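You operate a simulated robot arm through the tools that you are given. There is no shell and no other tool. Be economical: measure what you need, move in short steps, check, and stop when the job is done.

The job below is to be done with a simulated robot arm. You get a single attempt, and the scene is never put back.

Task
Join the black channel to the steel block in the welding jig.
Fine: screen shut, then table switched on; one good spot by one pull of the spot lever; then table off, gas lever shut, screen left shut. Leave the other channels. Where these are worked on the way, their far stop is far enough and under half their travel is too little: table switch.

It is judged by the outcome, as a careful person would: the job done as asked, and still so three seconds after it is handed in. It fails if anything else is knocked over, pushed out of place, dropped, spilled or broken.

Robot
A 7-joint arm with a two-finger parallel gripper, fixed in place. Base frame: the origin is at the foot of the arm, x ahead of it, y to its left, z up; the work surface is at about z = 840. Readings come in mm, rad, newtons and seconds.
With the tool pointing down near the work surface it reaches from about 300 to 700 mm from the base axis. Its first joint turns from -1.152 to 1.152 rad. Payload 1.57 kg.
Tool frame: the origin (TCP) lies between the finger pads and is the grasp point; the fingertips stand 30 mm ahead of it; z points along the fingers, y is the line along which they close. The gripper opens to 110 mm. The fingers are 24 mm wide and 12 mm thick; the gripper's body (48 by 112 mm) begins 78 mm behind the TCP.
Orientation is told as [roll, pitch, yaw] about the base's x, y, z axes, in that order, counted from this pose: with the fingers straight down and closing along the base's y, the tool's x points along the base's -x, its y along +y and its z along -z.

Tools
- The arm moves only by the tool step_arm. Its argument "moves" is one flat list of numbers, 7 for each row, row after row: the turn, a rotation vector about the tool's x, y, z in rad, then the shift along the tool's x, y, z in mm, then the closure in counts, from 0 (fully open) to 255 (shut). In form: [rx, ry, rz, tx, ty, tz, hand, rx, ry, rz, tx, ty, tz, hand, ...]. A call has 1 to 8 rows; each row shifts and turns the commanded pose from where the row before left it, along the tool's axes as they then stand. Each row takes 0.2 s and may step no farther than 50 mm and 0.15 rad from the row before; otherwise, or with a gripper value out of range, the whole call is refused. Where a pose cannot be reached the arm comes as near as it can. A force on the tool above 80 N (or 10 N above the force at the start of the call, whichever is more), or a blocked arm, ends the call early, and 0.2 s more pass. Each finger travels about 108 mm/s and halts on what it meets, pressing with about 31 N; the grip force reading is that of the motor and also rises with nothing between the fingers. The clock runs only during rows and for 0.2 s after the last one: add rows that do not move to give the fingers time. It gives the time, the measured TCP pose, the force on the tool (base axes), the opening and the grip force at its end, in the units of the frame above (readings bear some noise), with the torque about the TCP (base axes, N m) and any sound that the robot's microphone picked up.
- Cameras (640 x 400 px; columns grow to the right, rows downward): "scene" is fixed at [174.6, -400.8, 1408.1]; the picture's right is [0.68, -0.74, 0.00], its down [-0.41, -0.37, -0.84] and it looks along [0.62, 0.56, -0.55] (base axes); focal length 254 px, centre (320, 200). "wrist" rides on the gripper at [70, 16, -141] in the tool frame; the picture's right is [-0.23, 0.97, 0.00], its down [-0.86, -0.20, -0.48] and it looks along [-0.47, -0.11, 0.88] (tool axes); focal length 222 px, centre (320, 200).
- snapshot(camera): a new picture of that camera. The clock stands still meanwhile.
- point_at(camera, pixels): for up to 12 pixels [column, row] of the newest picture of that camera ("zoom" is the newest enlarged one), the place [x, y, z] in the base frame of the surface seen there, good to about 3 mm. The clock stands still meanwhile.
- enlarge(camera, box): a new picture of the part [left, top, right, bottom] of that camera's present view, enlarged. The clock stands still meanwhile.
- close_job(): hands the job in; it is judged then, once.

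Work in short steps. Measure before you move; look again where a grasp or a placing could have gone wrong, and mend it. You have 80 turns and 54 pictures in all, those below and enlarged ones among them. Open the gripper and draw the arm clear of the work before you hand the job in, unless the task says otherwise; then end with one line.

The tools are called after "Emit:" by a JSON object that holds its "op" and its "data". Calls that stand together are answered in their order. step_arm: Moves the arm, as the interface text tells. Its arguments: {"type":"object","properties":{"moves":{"type":"array","items":{"type":"number"}}},"required":["moves"]} The other tools are called the same way: snapshot (camera) takes a picture; point_at (camera, pixels) gives the place of the surface under pixels of a picture; enlarge (camera, box) takes an enlarged picture of a part of a camera's view; close_job () hands the job in.

At the start:

```text
t: 0.0
tcp_pos: [378.4, 56.4, 1288.5]
orientation: [-0.001, 0.0, 0.0]
ft_force: [0.4, -0.3, 1.3]
wrist_torque: [0.0, 0.0, -0.01]
opening: 109.7
grip_force: 0.0
```

scene: 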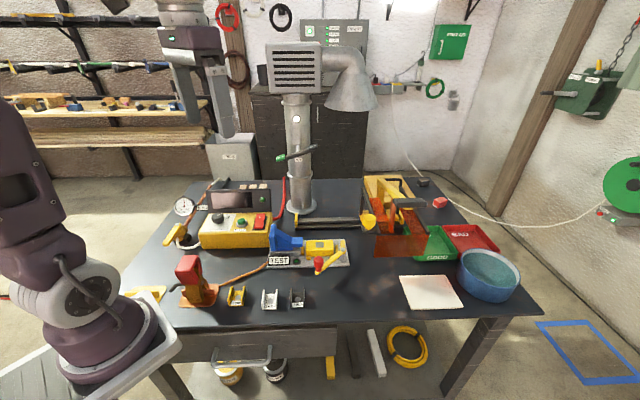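
wrist: 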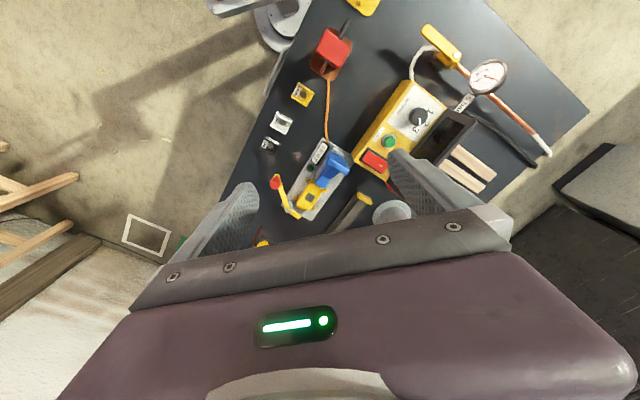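

The scene shows a jig around (300,250), channels at (237,296), (269,298), (297,297), and a control box at (235,230). I enlarge these areas to identify the parts.

Emit:
{"op": "enlarge", "data": {"camera": "scene", "box": [140, 170, 360, 310]}}

Emit:
{"op": "enlarge", "data": {"camera": "scene", "box": [330, 160, 530, 310]}}

Emit:
{"op": "enlarge", "data": {"camera": "wrist", "box": [240, 0, 560, 240]}}

```text
2.86 times, centred on (250, 240) of scene
```

zoom: 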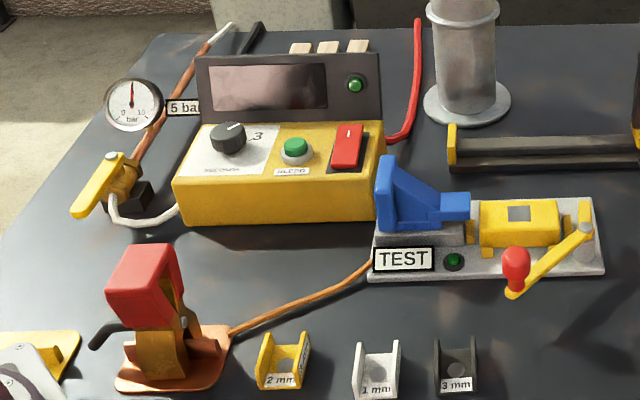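

```text
2.67 times, centred on (430, 235) of scene
```

zoom: 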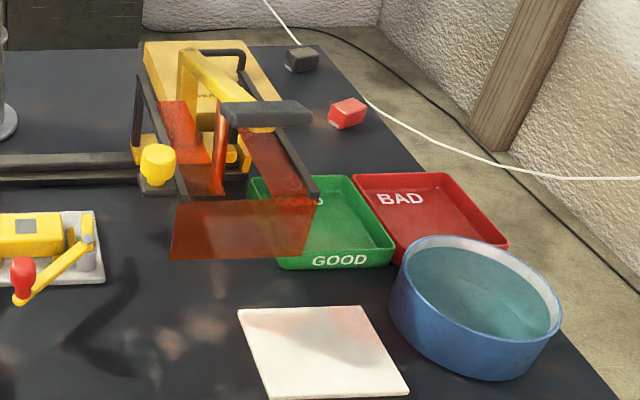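

```text
1.67 times, centred on (400, 120) of wrist
```

zoom: 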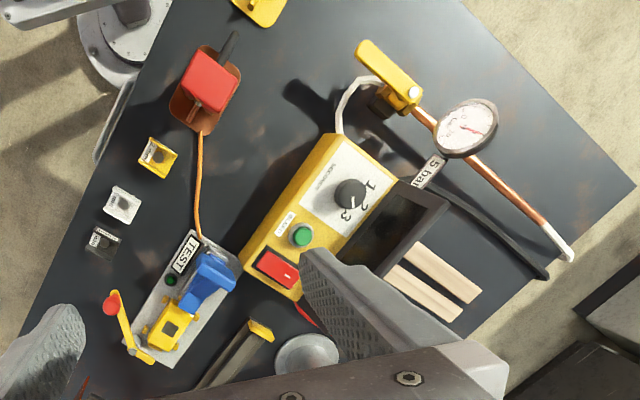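

I need finer looks at the labels: control box, TEST station, orange object and the orange-screen machine.

Emit:
{"op": "enlarge", "data": {"camera": "scene", "box": [190, 180, 290, 250]}}

Emit:
{"op": "enlarge", "data": {"camera": "scene", "box": [262, 215, 362, 285]}}

Emit:
{"op": "enlarge", "data": {"camera": "scene", "box": [355, 168, 455, 268]}}

Emit:
{"op": "enlarge", "data": {"camera": "scene", "box": [120, 245, 220, 315]}}

Emit:
{"op": "enlarge", "data": {"camera": "scene", "box": [250, 5, 390, 105]}}

```text
5.71 times, centred on (240, 215) of scene
```

zoom: 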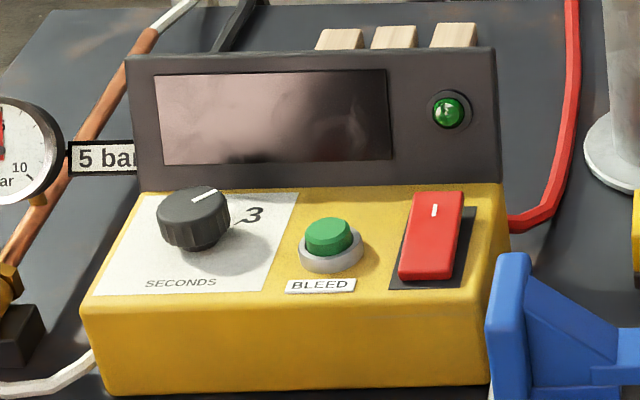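

```text
5.71 times, centred on (312, 250) of scene
```

zoom: 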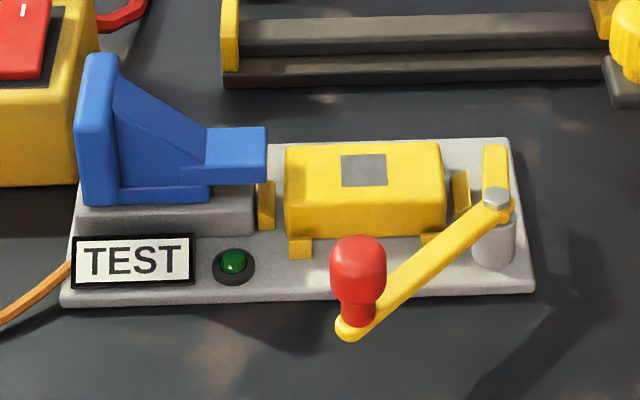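

```text
4.00 times, centred on (405, 218) of scene
```

zoom: 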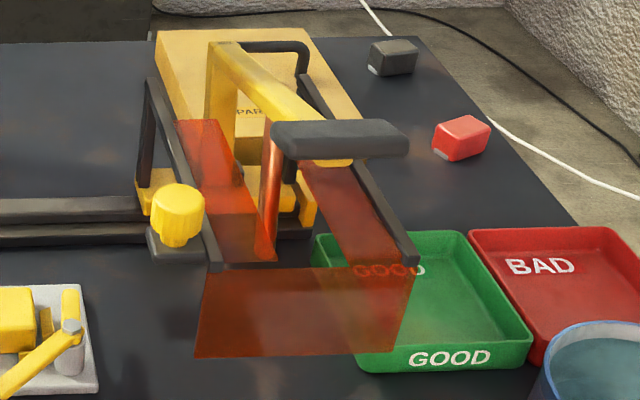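

```text
5.71 times, centred on (170, 280) of scene
```

zoom: 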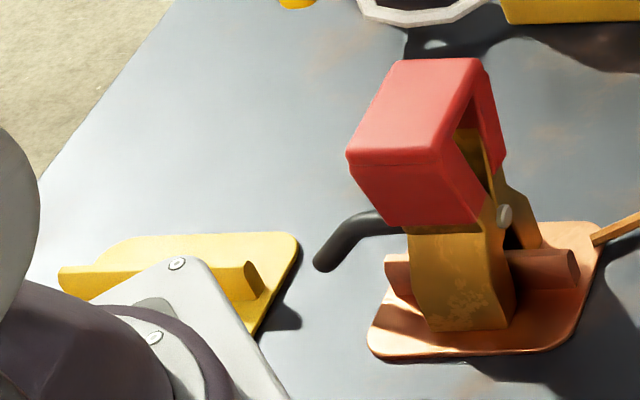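

```text
4.00 times, centred on (320, 55) of scene
```

zoom: 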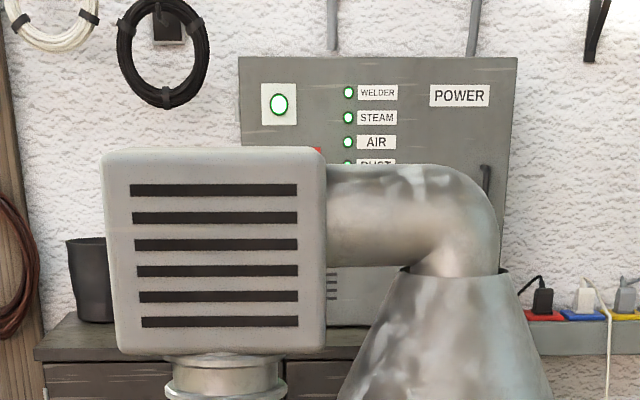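

I measure the key features in the scene picture.

Emit:
{"op": "point_at", "data": {"camera": "scene", "pixels": [[297, 303], [269, 305], [237, 301], [220, 218], [262, 222], [242, 221], [170, 235], [188, 265], [284, 232], [320, 245], [325, 259], [345, 251]]}}

Emit:
{"op": "point_at", "data": {"camera": "scene", "pixels": [[369, 220], [405, 250], [440, 202], [395, 200], [410, 202], [385, 185], [300, 222], [360, 222], [420, 235], [184, 207], [145, 290], [281, 260]]}}

```text
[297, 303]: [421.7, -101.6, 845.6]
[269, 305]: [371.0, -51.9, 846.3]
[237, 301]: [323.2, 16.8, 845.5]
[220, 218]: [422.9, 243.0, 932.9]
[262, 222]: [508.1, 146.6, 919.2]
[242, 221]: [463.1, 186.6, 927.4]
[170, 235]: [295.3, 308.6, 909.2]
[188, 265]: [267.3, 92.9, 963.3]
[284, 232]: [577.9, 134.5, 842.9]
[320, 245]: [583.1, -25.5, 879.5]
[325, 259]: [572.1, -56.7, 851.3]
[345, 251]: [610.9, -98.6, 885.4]
```

```text
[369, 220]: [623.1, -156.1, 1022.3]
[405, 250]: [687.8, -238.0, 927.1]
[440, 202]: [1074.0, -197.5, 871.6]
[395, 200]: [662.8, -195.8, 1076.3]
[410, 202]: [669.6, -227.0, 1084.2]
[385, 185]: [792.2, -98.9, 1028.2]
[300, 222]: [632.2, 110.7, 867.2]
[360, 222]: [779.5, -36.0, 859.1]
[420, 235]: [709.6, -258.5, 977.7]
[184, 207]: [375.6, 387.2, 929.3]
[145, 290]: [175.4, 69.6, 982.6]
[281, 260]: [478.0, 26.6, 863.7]
```

I move the arm toward (450,-150,1260), high above everything, to look at the machine with the wrist camera.

Emit:
{"op": "step_arm", "data": {"moves": [0, 0, 0, -14, -41, 6, 0, 0, 0, 0, -14, -41, 6, 0, 0, 0, 0, -14, -41, 6, 0, 0, 0, 0, -14, -41, 6, 0, 0, 0, 0, -14, -41, 6, 0]}}

Emit:
{"op": "snapshot", "data": {"camera": "wrist"}}

Emit:
{"op": "snapshot", "data": {"camera": "scene"}}

```text
t: 1.2
tcp_pos: [446.2, -148.2, 1257.7]
orientation: [-0.001, 0.0, 0.001]
ft_force: [0.3, -0.1, -0.3]
wrist_torque: [0.01, -0.01, 0.03]
opening: 109.8
grip_force: 0.0
```

```text
43 pictures are left
```

wrist: 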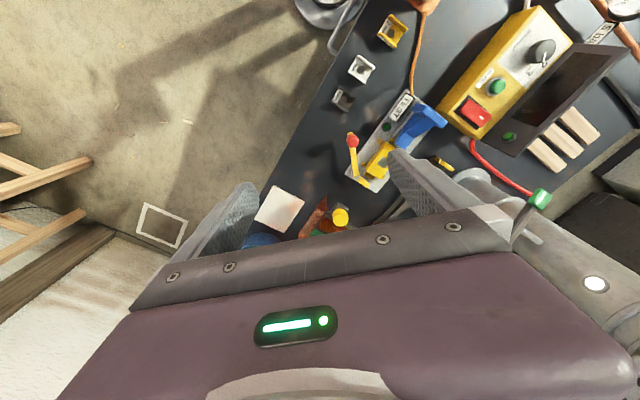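

```text
42 pictures are left
```

scene: 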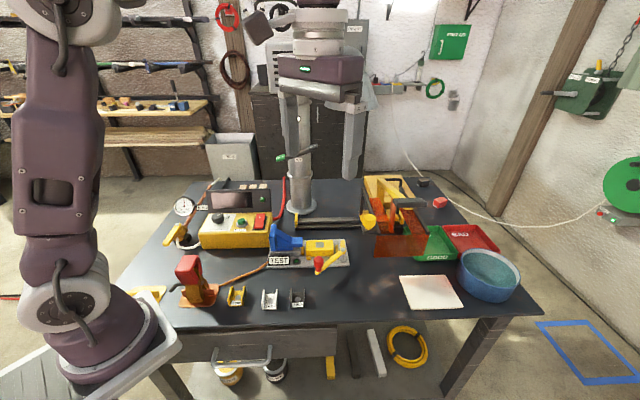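

The TCP maps to the wrist image centre, so I need to be more directly above things. First I check the hood and green handle positions for clearance.

Emit:
{"op": "point_at", "data": {"camera": "scene", "pixels": [[278, 158], [312, 148], [297, 118], [300, 210], [340, 255], [318, 268]]}}

Emit:
{"op": "point_at", "data": {"camera": "wrist", "pixels": [[340, 214], [540, 196], [312, 220], [280, 205], [352, 140], [363, 182], [343, 97], [470, 178]]}}

Emit:
{"op": "enlarge", "data": {"camera": "wrist", "box": [320, 70, 480, 240]}}

```text
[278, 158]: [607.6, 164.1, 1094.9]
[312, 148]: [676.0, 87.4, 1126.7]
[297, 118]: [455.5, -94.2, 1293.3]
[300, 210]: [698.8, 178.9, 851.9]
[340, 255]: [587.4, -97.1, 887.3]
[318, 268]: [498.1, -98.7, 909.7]
```

```text
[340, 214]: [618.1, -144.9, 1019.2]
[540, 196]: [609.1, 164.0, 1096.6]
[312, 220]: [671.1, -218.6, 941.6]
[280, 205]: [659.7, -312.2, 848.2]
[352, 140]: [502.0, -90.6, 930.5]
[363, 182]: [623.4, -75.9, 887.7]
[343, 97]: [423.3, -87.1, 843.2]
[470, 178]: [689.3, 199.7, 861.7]
```

```text
2.35 times, centred on (400, 155) of wrist
```

zoom: 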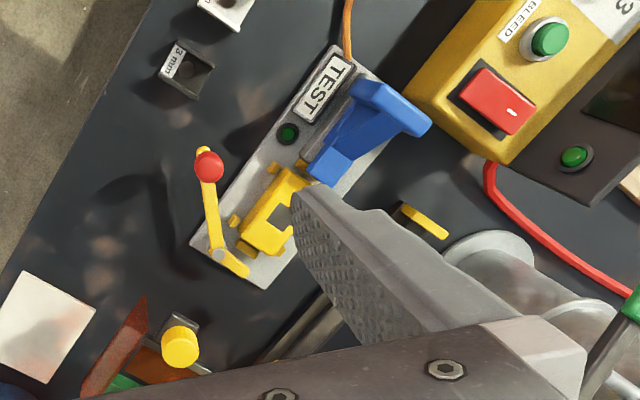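

The lever tops out near z 1085 and the pipe is at y>87, so TCP (630,-185,1240) is clear. I move there and look down at the machine.

Emit:
{"op": "step_arm", "data": {"moves": [0, 0, 0, -46, -9, 4, 0, 0, 0, 0, -46, -9, 4, 0, 0, 0, 0, -46, -9, 4, 0, 0, 0, 0, -46, -9, 4, 0]}}

Emit:
{"op": "snapshot", "data": {"camera": "wrist"}}

Emit:
{"op": "enlarge", "data": {"camera": "wrist", "box": [200, 60, 420, 230]}}

```text
t: 2.2
tcp_pos: [527.4, -162.2, 1252.7]
orientation: [0.0, 0.0, -0.001]
ft_force: [-0.9, 0.6, -0.6]
wrist_torque: [-0.02, 0.0, 0.01]
opening: 110.1
grip_force: 0.0
out of reach, approached as far as the arm can: row 2, 3, 4
```

```text
40 pictures are left
```

wrist: 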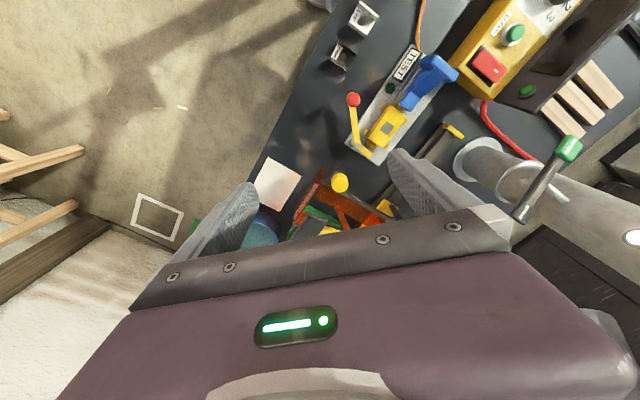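

```text
2.35 times, centred on (310, 145) of wrist
```

zoom: 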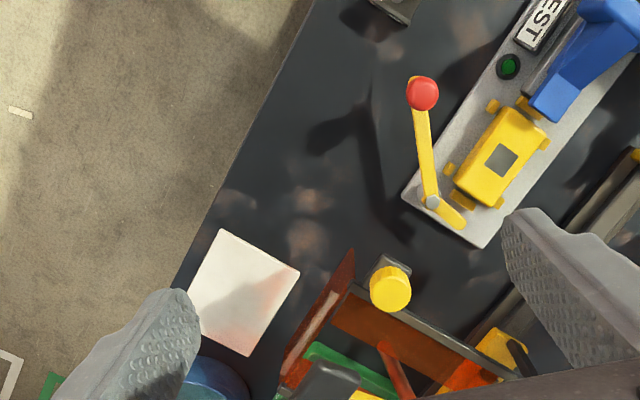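

Straight-down reach ends here; I tilt the tool forward (about −0.45 rad on tool y) so that the camera looks ahead at the machine.

Emit:
{"op": "step_arm", "data": {"moves": [0, -0.15, 0, 0, 0, 0, 0, 0, -0.15, 0, 0, 0, 0, 0, 0, -0.15, 0, 0, 0, 0, 0]}}

Emit:
{"op": "snapshot", "data": {"camera": "wrist"}}

Emit:
{"op": "enlarge", "data": {"camera": "wrist", "box": [220, 100, 420, 230]}}

```text
t: 3.0
tcp_pos: [527.9, -163.7, 1252.4]
orientation: [0.0, -0.453, 0.0]
ft_force: [0.0, -0.9, 0.2]
wrist_torque: [0.02, -0.02, 0.02]
opening: 110.2
grip_force: 0.1
```

```text
38 pictures are left
```

wrist: 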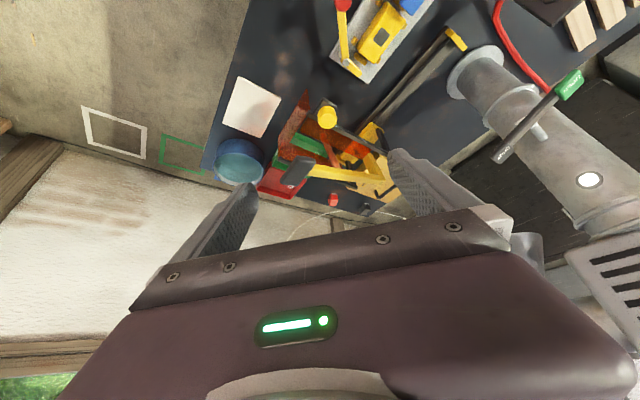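

```text
3.08 times, centred on (320, 165) of wrist
```

zoom: 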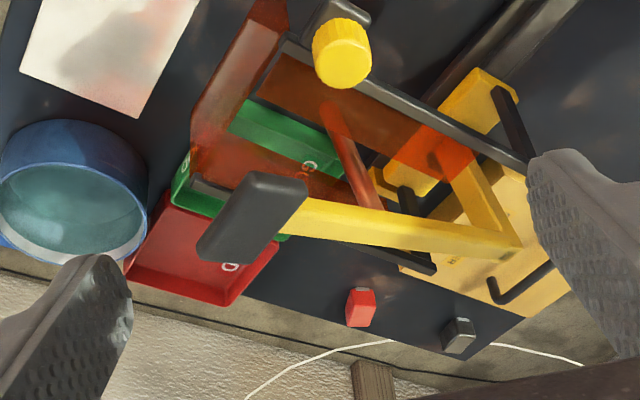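

I take 3D points on the machine from this zoom: knob, grip, lever, frame, panel, base.

Emit:
{"op": "point_at", "data": {"camera": "zoom", "pixels": [[342, 55], [280, 45], [250, 90], [230, 190], [520, 165], [250, 215], [510, 240], [345, 140], [480, 90], [450, 190], [420, 270], [520, 280]]}}

Emit:
{"op": "enlarge", "data": {"camera": "scene", "box": [360, 172, 440, 222]}}

```text
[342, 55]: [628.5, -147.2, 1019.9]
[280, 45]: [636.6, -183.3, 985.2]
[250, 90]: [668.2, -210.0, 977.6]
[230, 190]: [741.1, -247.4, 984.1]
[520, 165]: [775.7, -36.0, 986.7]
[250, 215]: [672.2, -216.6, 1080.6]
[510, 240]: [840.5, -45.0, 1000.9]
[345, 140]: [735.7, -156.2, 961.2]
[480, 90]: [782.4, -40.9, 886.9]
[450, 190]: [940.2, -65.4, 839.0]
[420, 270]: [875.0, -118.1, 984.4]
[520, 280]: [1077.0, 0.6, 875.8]
```

```text
8.00 times, centred on (400, 197) of scene
```

zoom: 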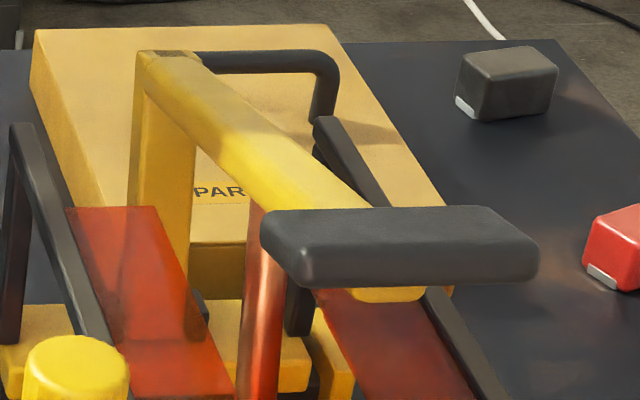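

I look through the orange panel and at the rail/carriage area in larger zooms.

Emit:
{"op": "enlarge", "data": {"camera": "scene", "box": [360, 205, 440, 265]}}

Emit:
{"op": "enlarge", "data": {"camera": "scene", "box": [285, 195, 375, 245]}}

```text
6.67 times, centred on (400, 235) of scene
```

zoom: 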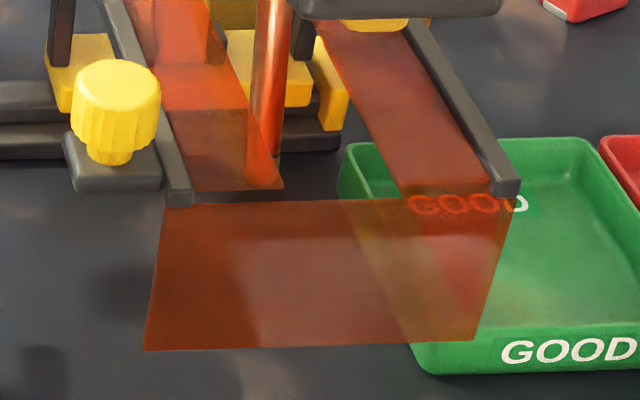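

```text
7.11 times, centred on (330, 220) of scene
```

zoom: 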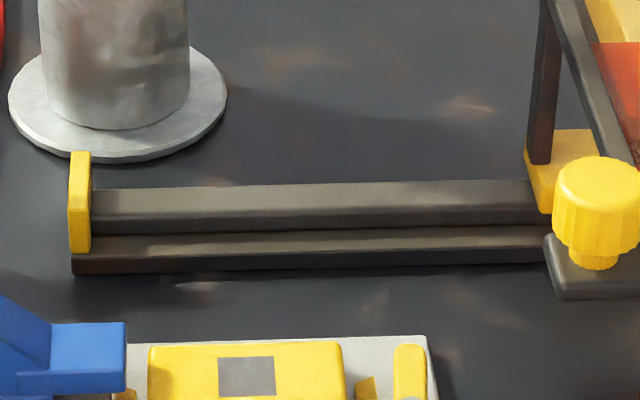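

I now read it: the U-shaped screen with knob and spot lever rides on a carriage along the dark rails toward the TEST jig. I level the tool and go over the jig to inspect it closely.

Emit:
{"op": "step_arm", "data": {"moves": [0, 0.15, 0, 0, 0, 0, 0, 0, 0.15, 0, 0, 0, 0, 0, 0, 0.15, 0, 0, 0, 0, 0, 0, 0, 0, 0, 40, 20, 0, 0, 0, 0, 0, 40, 20, 0, 0, 0, 0, 0, 40, 20, 0, 0, 0, 0, 0, 0, 45, 0, 0, 0, 0, 0, 0, 45, 0]}}

Emit:
{"op": "snapshot", "data": {"camera": "wrist"}}

Emit:
{"op": "enlarge", "data": {"camera": "wrist", "box": [230, 60, 450, 200]}}

```text
t: 4.8
tcp_pos: [528.7, -41.1, 1101.9]
orientation: [0.001, 0.002, 0.0]
ft_force: [-0.3, 0.4, -1.1]
wrist_torque: [0.02, -0.01, 0.03]
opening: 109.9
grip_force: 0.1
```

```text
33 pictures are left
```

wrist: 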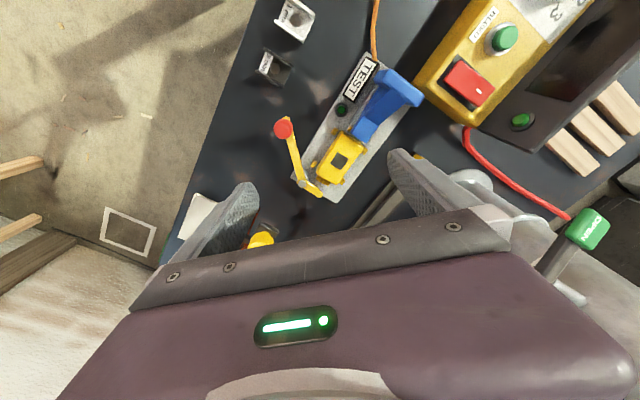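

```text
2.86 times, centred on (340, 130) of wrist
```

zoom: 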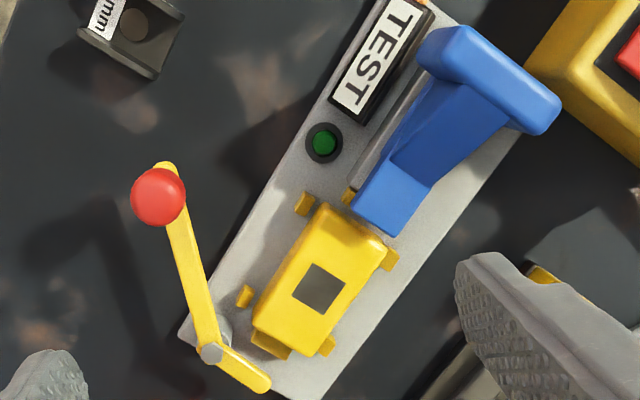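

I measure jig and channel details in this zoom.

Emit:
{"op": "point_at", "data": {"camera": "zoom", "pixels": [[318, 290], [322, 207], [383, 250], [255, 330], [305, 355], [158, 195], [210, 353], [262, 382], [272, 346], [380, 210], [440, 110], [540, 110]]}}

Emit:
{"op": "point_at", "data": {"camera": "zoom", "pixels": [[305, 203], [243, 296], [326, 347], [390, 260], [340, 190], [445, 50], [324, 143], [220, 330], [132, 25], [150, 75], [85, 35], [182, 15]]}}

Emit:
{"op": "enlarge", "data": {"camera": "wrist", "box": [230, 0, 350, 90]}}

```text
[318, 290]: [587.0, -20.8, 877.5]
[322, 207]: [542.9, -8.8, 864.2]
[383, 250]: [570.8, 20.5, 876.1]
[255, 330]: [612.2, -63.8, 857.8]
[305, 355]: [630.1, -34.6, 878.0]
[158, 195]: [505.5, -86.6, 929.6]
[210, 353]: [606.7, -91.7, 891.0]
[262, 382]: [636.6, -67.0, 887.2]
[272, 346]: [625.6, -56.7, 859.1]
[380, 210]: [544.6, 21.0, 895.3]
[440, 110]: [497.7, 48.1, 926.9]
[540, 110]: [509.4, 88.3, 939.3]
```

```text
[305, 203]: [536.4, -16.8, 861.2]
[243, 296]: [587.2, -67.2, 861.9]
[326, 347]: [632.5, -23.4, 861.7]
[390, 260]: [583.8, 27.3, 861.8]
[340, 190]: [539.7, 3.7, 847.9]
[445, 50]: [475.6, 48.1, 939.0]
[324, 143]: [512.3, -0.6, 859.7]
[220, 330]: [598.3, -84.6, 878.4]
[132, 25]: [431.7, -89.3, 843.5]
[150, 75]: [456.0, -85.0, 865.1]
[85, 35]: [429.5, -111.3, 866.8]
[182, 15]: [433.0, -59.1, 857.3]
```

```text
4.44 times, centred on (290, 45) of wrist
```

zoom: 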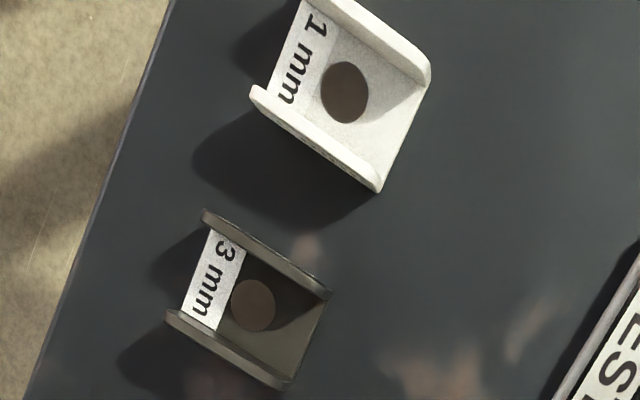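

I measure the black channel corners in this zoom.

Emit:
{"op": "point_at", "data": {"camera": "zoom", "pixels": [[206, 213], [326, 292], [170, 314], [287, 384], [253, 305], [200, 300], [320, 305], [292, 372], [230, 345], [265, 250]]}}

Emit:
{"op": "enlarge", "data": {"camera": "scene", "box": [260, 280, 320, 315]}}

```text
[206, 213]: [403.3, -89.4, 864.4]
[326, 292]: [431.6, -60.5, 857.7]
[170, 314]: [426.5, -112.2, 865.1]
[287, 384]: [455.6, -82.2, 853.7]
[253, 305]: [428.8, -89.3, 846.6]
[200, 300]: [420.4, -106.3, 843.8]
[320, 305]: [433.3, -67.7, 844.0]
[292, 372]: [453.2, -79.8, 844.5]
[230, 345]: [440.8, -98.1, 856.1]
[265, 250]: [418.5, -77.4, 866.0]
```

```text
10.67 times, centred on (290, 298) of scene
```

zoom: 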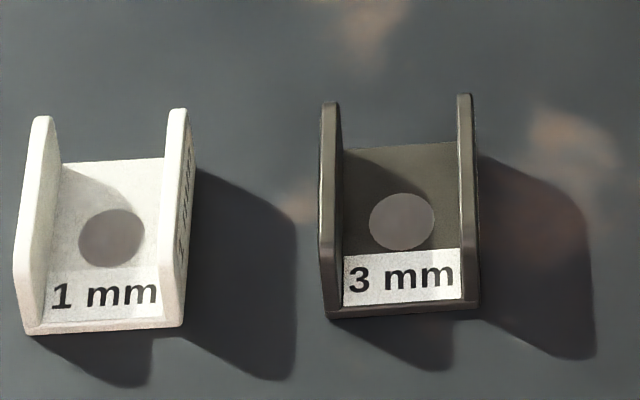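

The black channel is about 33 wide × 42 long × 26 high, with its axis at 45° and centre near (429,-87). Now I go look at the control box, gas valve and copper switch.

Emit:
{"op": "step_arm", "data": {"moves": [0, 0, 0, 30, 38, -4, 0, 0, 0, 0, 30, 38, -4, 0, 0, 0, 0, 30, 38, -4, 0, 0, 0, 0, 30, 38, -4, 0, 0, 0, 0, 30, 38, -4, 0, 0, 0, 0, 30, 38, -4, 0]}}

Emit:
{"op": "snapshot", "data": {"camera": "wrist"}}

Emit:
{"op": "enlarge", "data": {"camera": "wrist", "box": [240, 0, 580, 210]}}

```text
t: 6.2
tcp_pos: [346.8, 185.3, 1128.3]
orientation: [0.001, 0.001, 0.001]
ft_force: [0.4, -0.1, -0.8]
wrist_torque: [0.0, 0.0, 0.03]
opening: 110.3
grip_force: 0.0
```

```text
29 pictures are left
```

wrist: 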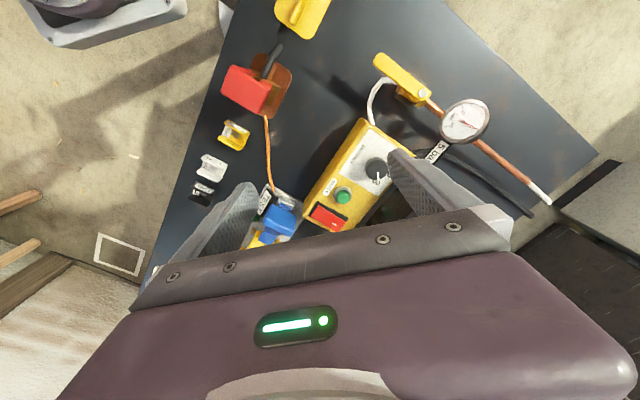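

```text
1.88 times, centred on (410, 105) of wrist
```

zoom: 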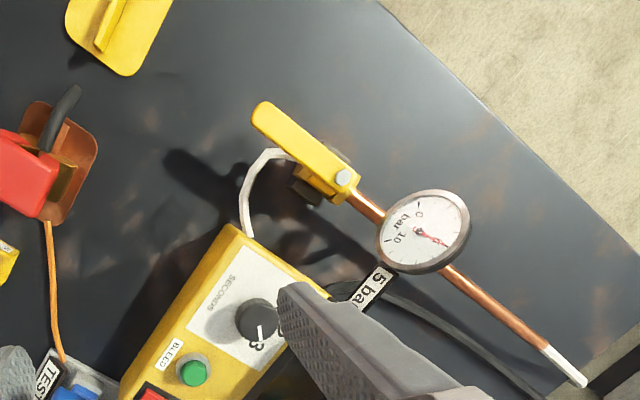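

The gas lever is in line with its pipe, so it looks open. I enlarge the gauge/dial and the copper device.

Emit:
{"op": "enlarge", "data": {"camera": "wrist", "box": [200, 0, 320, 130]}}

Emit:
{"op": "enlarge", "data": {"camera": "wrist", "box": [300, 80, 500, 240]}}

```text
3.08 times, centred on (260, 65) of wrist
```

zoom: 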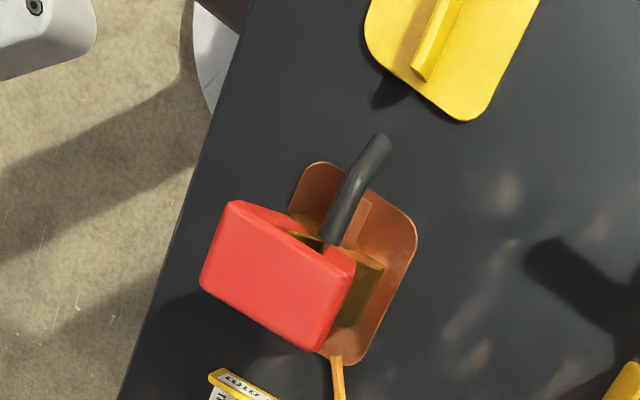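

```text
2.50 times, centred on (400, 160) of wrist
```

zoom: 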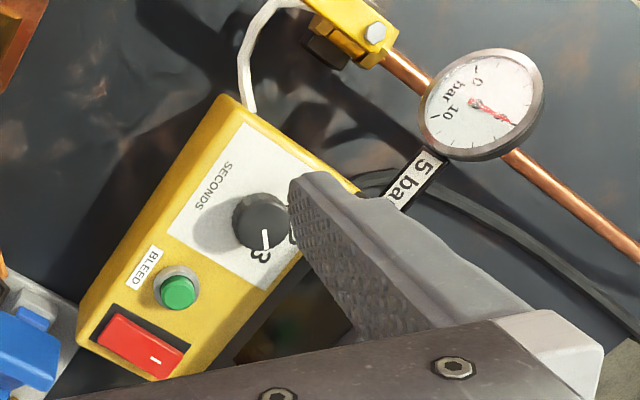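

The dial pointer reads somewhere near 2–3; I centre the TCP over the dial for an unobstructed look.

Emit:
{"op": "step_arm", "data": {"moves": [0, 0, 0, -40, 27, 5, 0, 0, 0, 0, -40, 27, 5, 0, 0, 0, 0, 0, 0, 40, 0]}}

Emit:
{"op": "enlarge", "data": {"camera": "wrist", "box": [240, 90, 400, 210]}}

```text
t: 7.0
tcp_pos: [428.7, 238.6, 1075.3]
orientation: [0.0, 0.001, 0.0]
ft_force: [-1.4, 0.0, -0.5]
wrist_torque: [0.01, 0.0, 0.0]
opening: 110.0
grip_force: 0.1
```

```text
3.33 times, centred on (320, 150) of wrist
```

zoom: 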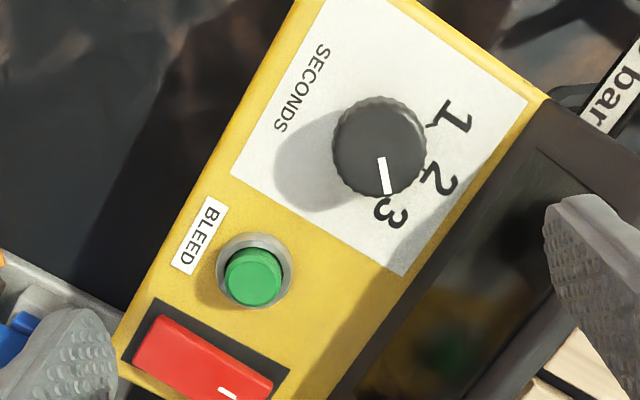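

The pointer lines up with "3", matching the 3 mm channel. Now I measure the tilt of the red rocker and the panel around it.

Emit:
{"op": "point_at", "data": {"camera": "zoom", "pixels": [[155, 335], [200, 355], [245, 378], [255, 388], [195, 315], [130, 330], [250, 280], [300, 270], [380, 120], [320, 20]]}}

Emit:
{"op": "enlarge", "data": {"camera": "scene", "box": [225, 195, 295, 245]}}

Emit:
{"op": "enlarge", "data": {"camera": "scene", "box": [160, 190, 220, 240]}}

```text
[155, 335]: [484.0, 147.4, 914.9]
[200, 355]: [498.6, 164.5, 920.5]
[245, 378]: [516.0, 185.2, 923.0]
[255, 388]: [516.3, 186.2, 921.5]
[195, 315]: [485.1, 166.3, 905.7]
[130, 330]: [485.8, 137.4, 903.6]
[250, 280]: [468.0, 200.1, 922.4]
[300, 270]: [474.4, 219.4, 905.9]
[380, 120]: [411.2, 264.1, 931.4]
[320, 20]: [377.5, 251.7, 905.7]
```

```text
8.00 times, centred on (260, 220) of scene
```

zoom: 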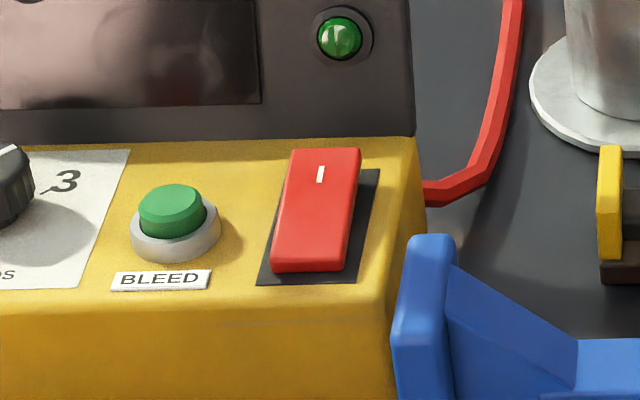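

```text
8.00 times, centred on (190, 215) of scene
```

zoom: 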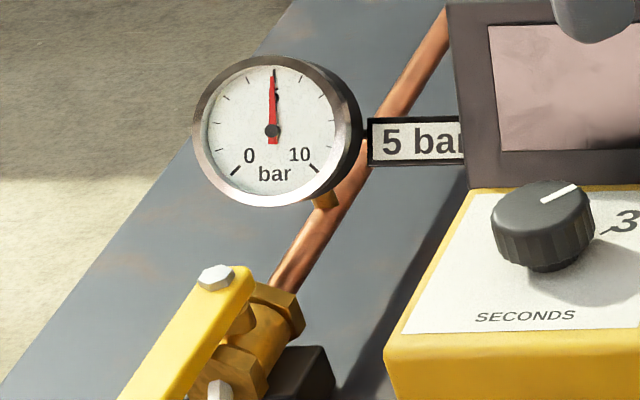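

The gauge reads 5 bar, the gas is open and the dial is at 3. The rocker's "I" end is raised, so the table is off. I leave the dial and gas alone and travel to above the black channel, then turn the gripper +45°.

Emit:
{"op": "step_arm", "data": {"moves": [0, 0, 0, 0, -46.5, 0, 127, 0, 0, 0, 0, -46.5, 0, 127, 0, 0, 0, 0, -46.5, 0, 127, 0, 0, 0, 0, -46.5, 0, 127, 0, 0, 0, 0, -46.5, 0, 127, 0, 0, 0, 0, -46.5, 0, 127, 0, 0, 0, 0, -46.5, 0, 127]}}

Emit:
{"op": "step_arm", "data": {"moves": [0, 0, -0.131, 0, 0, 15, 127, 0, 0, -0.131, 0, 0, 15, 127, 0, 0, -0.131, 0, 0, 15, 127, 0, 0, -0.131, 0, 0, 15, 127, 0, 0, -0.131, 0, 0, 20, 127, 0, 0, -0.131, 0, 0, 20, 127]}}

Emit:
{"op": "snapshot", "data": {"camera": "wrist"}}

```text
t: 8.6
tcp_pos: [427.2, -87.3, 1080.7]
orientation: [0.0, 0.0, -0.002]
ft_force: [0.8, -0.2, 0.9]
wrist_torque: [0.02, 0.02, 0.01]
opening: 55.2
grip_force: 0.1
```

```text
t: 10.0
tcp_pos: [425.5, -86.6, 975.0]
orientation: [0.0, 0.0, 0.789]
ft_force: [0.2, -0.3, 1.1]
wrist_torque: [0.02, 0.01, -0.01]
opening: 55.1
grip_force: 0.0
```

```text
22 pictures are left
```

wrist: 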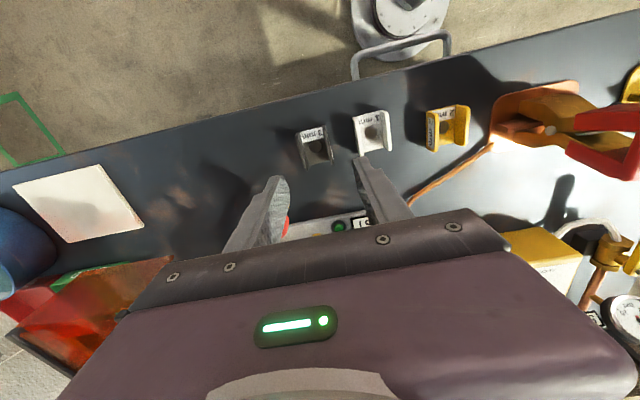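

The channel is seen at (316,150), between the fingers. I enlarge and measure its corners for exact centring and yaw.

Emit:
{"op": "enlarge", "data": {"camera": "wrist", "box": [276, 110, 356, 170]}}

```text
6.67 times, centred on (316, 140) of wrist
```

zoom: 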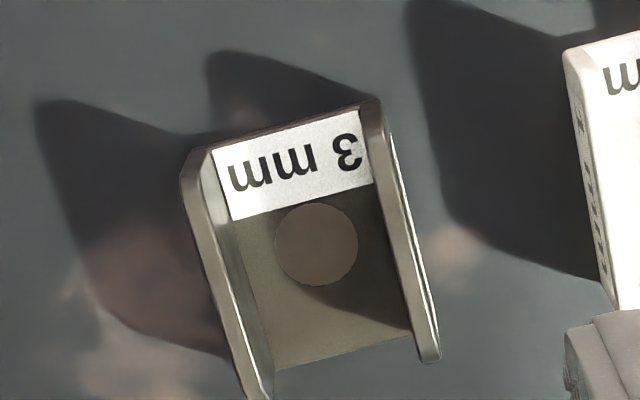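

Emit:
{"op": "point_at", "data": {"camera": "zoom", "pixels": [[197, 165], [258, 385], [372, 110], [430, 350], [316, 245], [225, 215], [275, 365], [375, 185], [408, 332]]}}

```text
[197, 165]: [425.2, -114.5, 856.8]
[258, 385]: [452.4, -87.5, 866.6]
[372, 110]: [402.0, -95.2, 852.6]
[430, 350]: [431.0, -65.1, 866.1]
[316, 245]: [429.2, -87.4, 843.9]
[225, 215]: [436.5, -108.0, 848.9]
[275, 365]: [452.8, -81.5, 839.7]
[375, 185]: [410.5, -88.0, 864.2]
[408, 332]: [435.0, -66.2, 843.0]
```

Channel yaw is 45°, and I need to shift −3.5 mm along tool y. I descend 98 mm to TCP z≈877 with fingers open.

Emit:
{"op": "step_arm", "data": {"moves": [0, 0, 0, 0, -3.5, 45, 127, 0, 0, 0, 0, 0, 40, 127, 0, 0, 0, 0, 0, 13, 127, 0, 0, 0, 0, 0, 0, 127]}}

Emit:
{"op": "step_arm", "data": {"moves": [0, 0, 0, 0, 0, 0, 200, 0, 0, 0, 0, 0, 0, 200, 0, 0, 0, 0, 0, 0, 220]}}

Emit:
{"op": "snapshot", "data": {"camera": "wrist"}}

```text
t: 11.0
tcp_pos: [429.5, -89.6, 879.8]
orientation: [-0.001, 0.0, 0.788]
ft_force: [-0.1, -0.4, -0.9]
wrist_torque: [0.02, 0.01, 0.0]
opening: 55.2
grip_force: 0.1
```

```text
t: 11.8
tcp_pos: [428.8, -90.3, 881.0]
orientation: [0.0, 0.001, 0.785]
ft_force: [1.0, -0.3, 0.1]
wrist_torque: [0.01, -0.02, 0.0]
opening: 34.9
grip_force: 30.7
```

```text
20 pictures are left
```

wrist: 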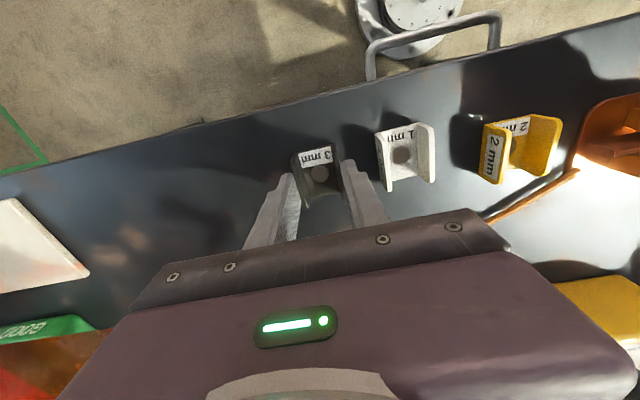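

Gripped (34.9 mm, 31 N). I lift 120 mm to clear the crank knob, then carry to above the bare square on the block.

Emit:
{"op": "step_arm", "data": {"moves": [0, 0, 0, 0, 0, -40, 220, 0, 0, 0, 0, 0, -40, 220, 0, 0, 0, 0, 0, -40, 220, 0, 0, 0, -40, -15.5, 0, 220, 0, 0, 0, -40, -15.5, 0, 220, 0, 0, 0, -40, -15.5, 0, 220, 0, 0, 0, -40, -15.5, 0, 220, 0, 0, 0, 0, 0, 0, 220]}}

Emit:
{"op": "enlarge", "data": {"camera": "wrist", "box": [240, 100, 400, 220]}}

Emit:
{"op": "enlarge", "data": {"camera": "scene", "box": [265, 180, 375, 280]}}

```text
t: 13.6
tcp_pos: [588.4, -17.0, 996.4]
orientation: [0.001, 0.0, 0.787]
ft_force: [-0.1, 0.4, -0.2]
wrist_torque: [0.02, 0.0, 0.02]
opening: 34.7
grip_force: 30.9
```

```text
3.33 times, centred on (320, 160) of wrist
```

zoom: 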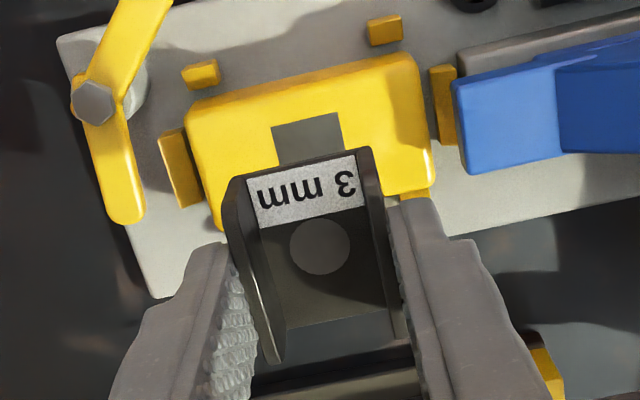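

```text
4.00 times, centred on (320, 230) of scene
```

zoom: 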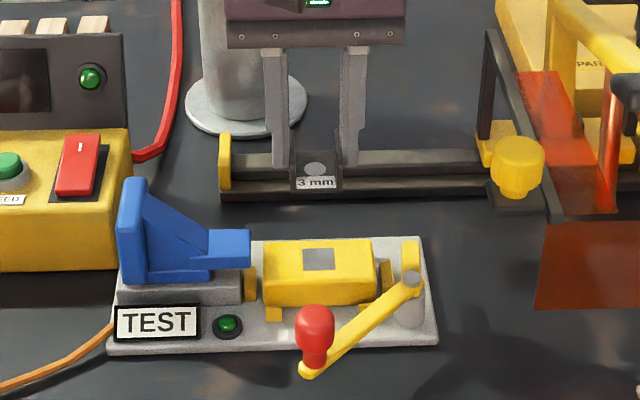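

I measure square and block edges from this scene zoom, then take a tighter wrist zoom.

Emit:
{"op": "point_at", "data": {"camera": "zoom", "pixels": [[319, 259], [303, 249], [334, 249], [304, 270], [336, 269], [265, 241], [370, 240], [380, 280], [268, 285], [316, 168]]}}

Emit:
{"op": "enlarge", "data": {"camera": "wrist", "box": [250, 105, 370, 195]}}

```text
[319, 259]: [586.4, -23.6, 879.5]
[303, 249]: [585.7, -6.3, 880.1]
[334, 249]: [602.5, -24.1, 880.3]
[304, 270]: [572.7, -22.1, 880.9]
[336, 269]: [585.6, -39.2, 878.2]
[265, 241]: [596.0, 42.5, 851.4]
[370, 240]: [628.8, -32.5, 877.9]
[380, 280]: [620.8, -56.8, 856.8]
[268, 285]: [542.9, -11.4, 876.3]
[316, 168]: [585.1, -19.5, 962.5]
```

```text
4.44 times, centred on (310, 150) of wrist
```

zoom: 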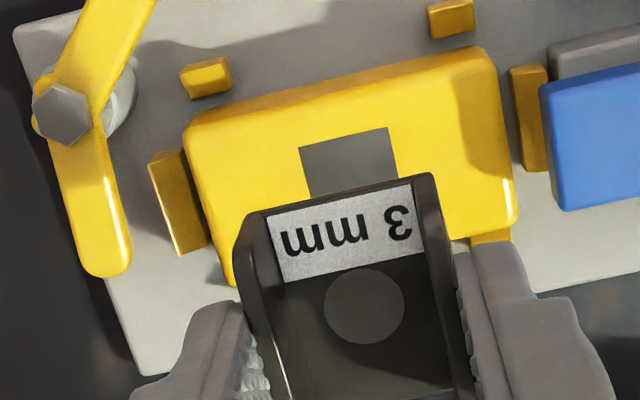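

Edges are parallel within 1°. I measure the channel's bare spot and square again from the wrist zoom.

Emit:
{"op": "point_at", "data": {"camera": "zoom", "pixels": [[365, 306], [350, 300], [380, 312], [350, 165], [300, 148], [388, 128], [255, 215], [430, 180], [486, 55], [190, 120]]}}

```text
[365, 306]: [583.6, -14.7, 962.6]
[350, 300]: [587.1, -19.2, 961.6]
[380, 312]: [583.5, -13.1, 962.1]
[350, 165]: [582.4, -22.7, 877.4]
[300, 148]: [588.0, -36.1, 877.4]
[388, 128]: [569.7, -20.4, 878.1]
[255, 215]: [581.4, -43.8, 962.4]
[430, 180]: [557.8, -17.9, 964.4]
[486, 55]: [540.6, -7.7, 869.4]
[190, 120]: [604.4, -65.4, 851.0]
```

Offsets: spot ≈(585,-17), square centre ≈(586.5,-22.5). I correct by tool (2.8,−5) and descend 76 of the ~81 mm.

Emit:
{"op": "step_arm", "data": {"moves": [0, 0, 0, 2.8, -5, 30, 220, 0, 0, 0, 0, 0, 30, 220, 0, 0, 0, 0, 0, 12, 220, 0, 0, 0, 0, 0, 4, 220, 0, 0, 0, 0, 0, 0, 220]}}

Emit:
{"op": "enlarge", "data": {"camera": "scene", "box": [280, 220, 370, 280]}}

```text
t: 14.8
tcp_pos: [587.9, -24.5, 922.0]
orientation: [0.001, -0.002, 0.789]
ft_force: [0.1, -0.5, -0.6]
wrist_torque: [0.01, -0.01, 0.0]
opening: 34.8
grip_force: 30.8
```

```text
6.67 times, centred on (325, 250) of scene
```

zoom: 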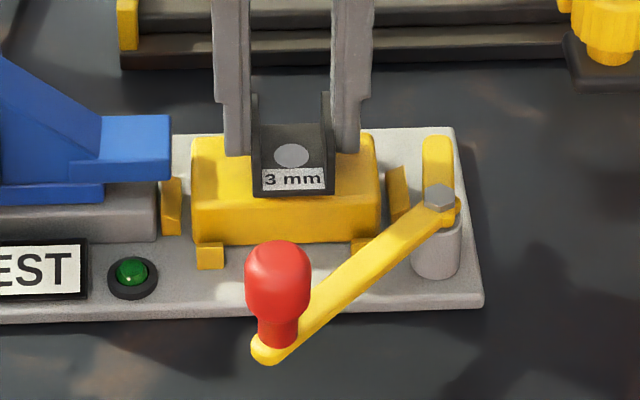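

Well centred; now I lower in 2 mm steps until contact.

Emit:
{"op": "step_arm", "data": {"moves": [0, 0, 0, 0, 0, 2, 220, 0, 0, 0, 0, 0, 2, 220, 0, 0, 0, 0, 0, 0, 220]}}

Emit:
{"op": "step_arm", "data": {"moves": [0, 0, 0, 0, 0, 1, 220, 0, 0, 0, 0, 0, 0, 220]}}

Emit:
{"op": "point_at", "data": {"camera": "zoom", "pixels": [[291, 155]]}}

```text
t: 15.6
tcp_pos: [587.2, -23.9, 918.7]
orientation: [-0.001, 0.001, 0.787]
ft_force: [1.0, -0.3, 0.6]
wrist_torque: [-0.01, 0.01, 0.0]
opening: 34.9
grip_force: 31.1
```

```text
t: 16.2
tcp_pos: [586.3, -23.9, 914.9]
orientation: [-0.001, -0.002, 0.788]
ft_force: [-5.0, -1.8, 23.8]
wrist_torque: [-0.02, 0.27, 0.0]
opening: 34.9
grip_force: 30.7
```

```text
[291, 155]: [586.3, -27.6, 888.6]
```

Contact at 24 N: the channel is seated. I open to about 55 mm and go straight up.

Emit:
{"op": "step_arm", "data": {"moves": [0, 0, 0, 0, 0, 0, 128, 0, 0, 0, 0, 0, 0, 128, 0, 0, 0, 0, 0, -40, 128, 0, 0, 0, 0, 0, -40, 128, 0, 0, 0, 0, 0, -40, 128]}}

Emit:
{"op": "enlarge", "data": {"camera": "wrist", "box": [240, 80, 400, 200]}}

```text
t: 17.4
tcp_pos: [588.0, -21.3, 1038.8]
orientation: [0.0, 0.0, 0.787]
ft_force: [0.3, 0.3, 0.1]
wrist_torque: [0.02, 0.02, 0.0]
opening: 54.9
grip_force: 0.1
```

```text
3.33 times, centred on (320, 140) of wrist
```

zoom: 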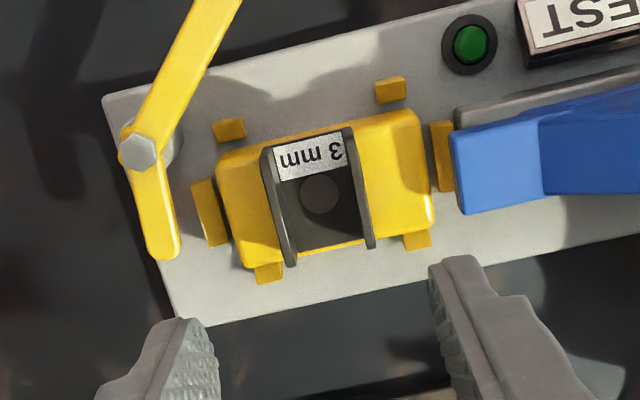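

Channel sits square on the block with its spot over the bare patch. Next I measure the screen's panel bottoms, electrode tip and knob before sliding.

Emit:
{"op": "enlarge", "data": {"camera": "scene", "box": [360, 190, 440, 262]}}

Emit:
{"op": "point_at", "data": {"camera": "zoom", "pixels": [[83, 165], [118, 185], [65, 160], [110, 250], [85, 240], [150, 430], [180, 275], [280, 270], [195, 265], [525, 260], [500, 420], [300, 430]]}}

```text
5.56 times, centred on (400, 226) of scene
```

zoom: 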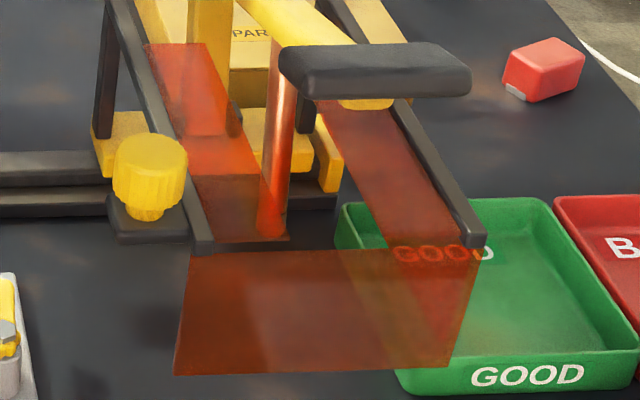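

```text
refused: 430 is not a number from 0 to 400
```

Emit:
{"op": "point_at", "data": {"camera": "zoom", "pixels": [[150, 160], [118, 185], [185, 175], [115, 225], [185, 365], [200, 247], [450, 360], [475, 255], [270, 230], [245, 235], [280, 130], [210, 230]]}}

Emit:
{"op": "point_at", "data": {"camera": "zoom", "pixels": [[105, 150], [130, 165], [275, 235], [260, 130], [330, 150], [320, 185], [375, 80], [300, 70], [450, 80], [185, 230], [400, 130]]}}

```text
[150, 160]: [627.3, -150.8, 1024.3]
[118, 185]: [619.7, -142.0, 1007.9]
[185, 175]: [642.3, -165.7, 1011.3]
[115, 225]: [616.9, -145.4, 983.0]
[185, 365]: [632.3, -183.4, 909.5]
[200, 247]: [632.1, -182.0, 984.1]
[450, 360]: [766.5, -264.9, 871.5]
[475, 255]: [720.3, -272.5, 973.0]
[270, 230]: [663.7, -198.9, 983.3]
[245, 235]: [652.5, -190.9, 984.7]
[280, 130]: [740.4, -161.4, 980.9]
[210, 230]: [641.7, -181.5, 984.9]
```

```text
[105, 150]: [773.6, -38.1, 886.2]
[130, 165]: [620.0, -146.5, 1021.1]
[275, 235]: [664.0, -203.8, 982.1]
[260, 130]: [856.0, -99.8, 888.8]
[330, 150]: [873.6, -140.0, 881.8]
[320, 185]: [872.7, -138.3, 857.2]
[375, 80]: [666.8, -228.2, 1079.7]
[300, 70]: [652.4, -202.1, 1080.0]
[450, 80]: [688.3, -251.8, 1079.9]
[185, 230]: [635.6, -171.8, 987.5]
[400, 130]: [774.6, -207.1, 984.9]
```

Findings: the frame has only roof strips and a front panel (bottom ≈905), so a ~203 mm slide brings the electrode over the channel. Now I rise and move above the yellow knob at ~(631,-151).

Emit:
{"op": "step_arm", "data": {"moves": [0, 0, 0, 0, 0, -50, 148, 0, 0, 0, 0, 0, -50, 148, 0, 0, 0, 20.5, -40.8, 0, 148, 0, 0, 0, 20.5, -40.8, 0, 148, 0, 0, 0, 20.5, -40.8, 0, 148, 0, 0, 0, 0, 0, 0, 148]}}

Emit:
{"op": "enlarge", "data": {"camera": "wrist", "box": [220, 70, 420, 220]}}

```text
t: 18.8
tcp_pos: [615.6, -152.2, 1132.9]
orientation: [0.001, 0.001, 0.785]
ft_force: [0.1, 0.0, -0.1]
wrist_torque: [0.01, -0.01, -0.03]
opening: 46.4
grip_force: 0.2
out of reach, approached as far as the arm can: row 5
```

```text
2.67 times, centred on (320, 145) of wrist
```

zoom: 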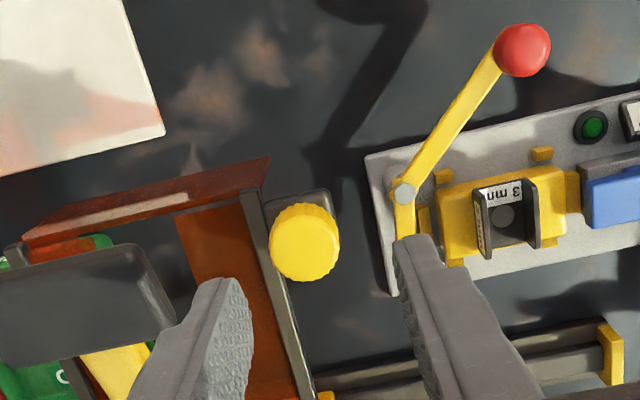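

At z 1133 the arm was at its limit, lower down it should reach farther. I measure knob and lever edges in this view.

Emit:
{"op": "point_at", "data": {"camera": "zoom", "pixels": [[303, 238], [274, 243], [333, 235], [303, 210], [300, 272], [150, 260], [165, 320], [140, 250], [100, 270], [322, 198]]}}

```text
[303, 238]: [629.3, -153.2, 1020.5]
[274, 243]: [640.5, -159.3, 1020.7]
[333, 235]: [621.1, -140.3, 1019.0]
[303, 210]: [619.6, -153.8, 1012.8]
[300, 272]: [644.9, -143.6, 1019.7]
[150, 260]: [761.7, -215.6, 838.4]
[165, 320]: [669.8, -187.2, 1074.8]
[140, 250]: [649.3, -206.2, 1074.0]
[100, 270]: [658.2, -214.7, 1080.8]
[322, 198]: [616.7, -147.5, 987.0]
```

Knob centre (631,-151), top z≈1021; lever edge is 16 mm clear of the planned finger. I descend partway and read the pose.

Emit:
{"op": "step_arm", "data": {"moves": [0, 0, 0, 0, 0, 40, 148, 0, 0, 0, 0, 0, 10, 148, 0, 0, 0, 0, 0, 0, 148]}}

```text
t: 19.6
tcp_pos: [615.6, -152.2, 1084.9]
orientation: [0.001, 0.0, 0.786]
ft_force: [0.3, -0.4, 0.0]
wrist_torque: [-0.01, -0.02, 0.03]
opening: 46.3
grip_force: 0.1
```

I centre over the knob (tool −11.7, −10), then check the pose.

Emit:
{"op": "step_arm", "data": {"moves": [0, 0, 0, -11.7, -10, 15, 148, 0, 0, 0, 0, 0, 0, 148]}}

```text
t: 20.2
tcp_pos: [632.8, -151.2, 1070.0]
orientation: [0.001, 0.0, 0.786]
ft_force: [0.4, -0.5, 0.6]
wrist_torque: [-0.01, -0.02, 0.02]
opening: 45.9
grip_force: 0.1
```

Centred. I descend 40 mm to TCP z≈1030 (tips ≈1000, above the pad at 987) and close on the knob.

Emit:
{"op": "step_arm", "data": {"moves": [0, 0, 0, 0, 0, 20, 148, 0, 0, 0, 0, 0, 20, 148, 0, 0, 0, 0, 0, 0, 148, 0, 0, 0, 0, 0, 0, 210, 0, 0, 0, 0, 0, 0, 210, 0, 0, 0, 0, 0, 0, 210]}}

```text
t: 21.6
tcp_pos: [632.0, -150.7, 1031.5]
orientation: [0.001, 0.002, 0.789]
ft_force: [-1.5, 0.9, -4.0]
wrist_torque: [0.02, 0.03, -0.03]
opening: 31.2
grip_force: 39.6
```

Knob gripped (31 mm). I slide along the rail (tool +y) a small way first.

Emit:
{"op": "step_arm", "data": {"moves": [0, 0, 0, 0, 10, 0, 210, 0, 0, 0, 0, 15, 0, 210, 0, 0, 0, 0, 15, 0, 210]}}

Emit:
{"op": "snapshot", "data": {"camera": "scene"}}

```text
t: 22.4
tcp_pos: [604.0, -122.7, 1031.0]
orientation: [-0.003, 0.002, 0.785]
ft_force: [-11.4, -13.2, 22.7]
wrist_torque: [-0.66, 0.77, -0.01]
opening: 31.4
grip_force: 40.4
```

```text
12 pictures are left
```

scene: 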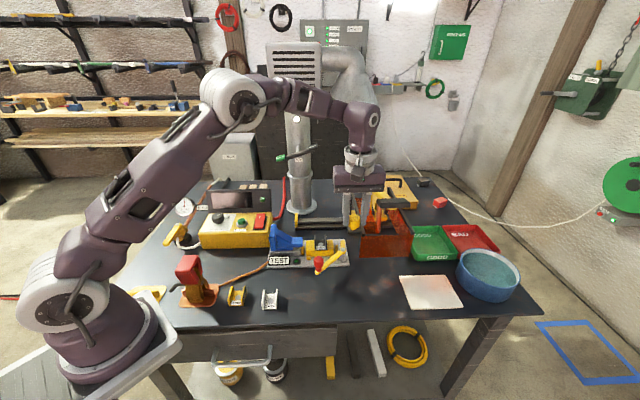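

The screen slides along the rail. A side load (~17 N along −v, 22 N up) builds, so I ease by 2 mm/1 mm and continue.

Emit:
{"op": "step_arm", "data": {"moves": [0, 0, 0, 2, 15, -1, 210, 0, 0, 0, 0, 20, 0, 210, 0, 0, 0, 0, 20, 0, 210]}}

```text
t: 23.2
tcp_pos: [563.3, -83.8, 1031.5]
orientation: [0.001, -0.001, 0.786]
ft_force: [-5.3, -7.1, 23.2]
wrist_torque: [0.08, 0.16, 0.09]
opening: 31.2
grip_force: 40.2
```

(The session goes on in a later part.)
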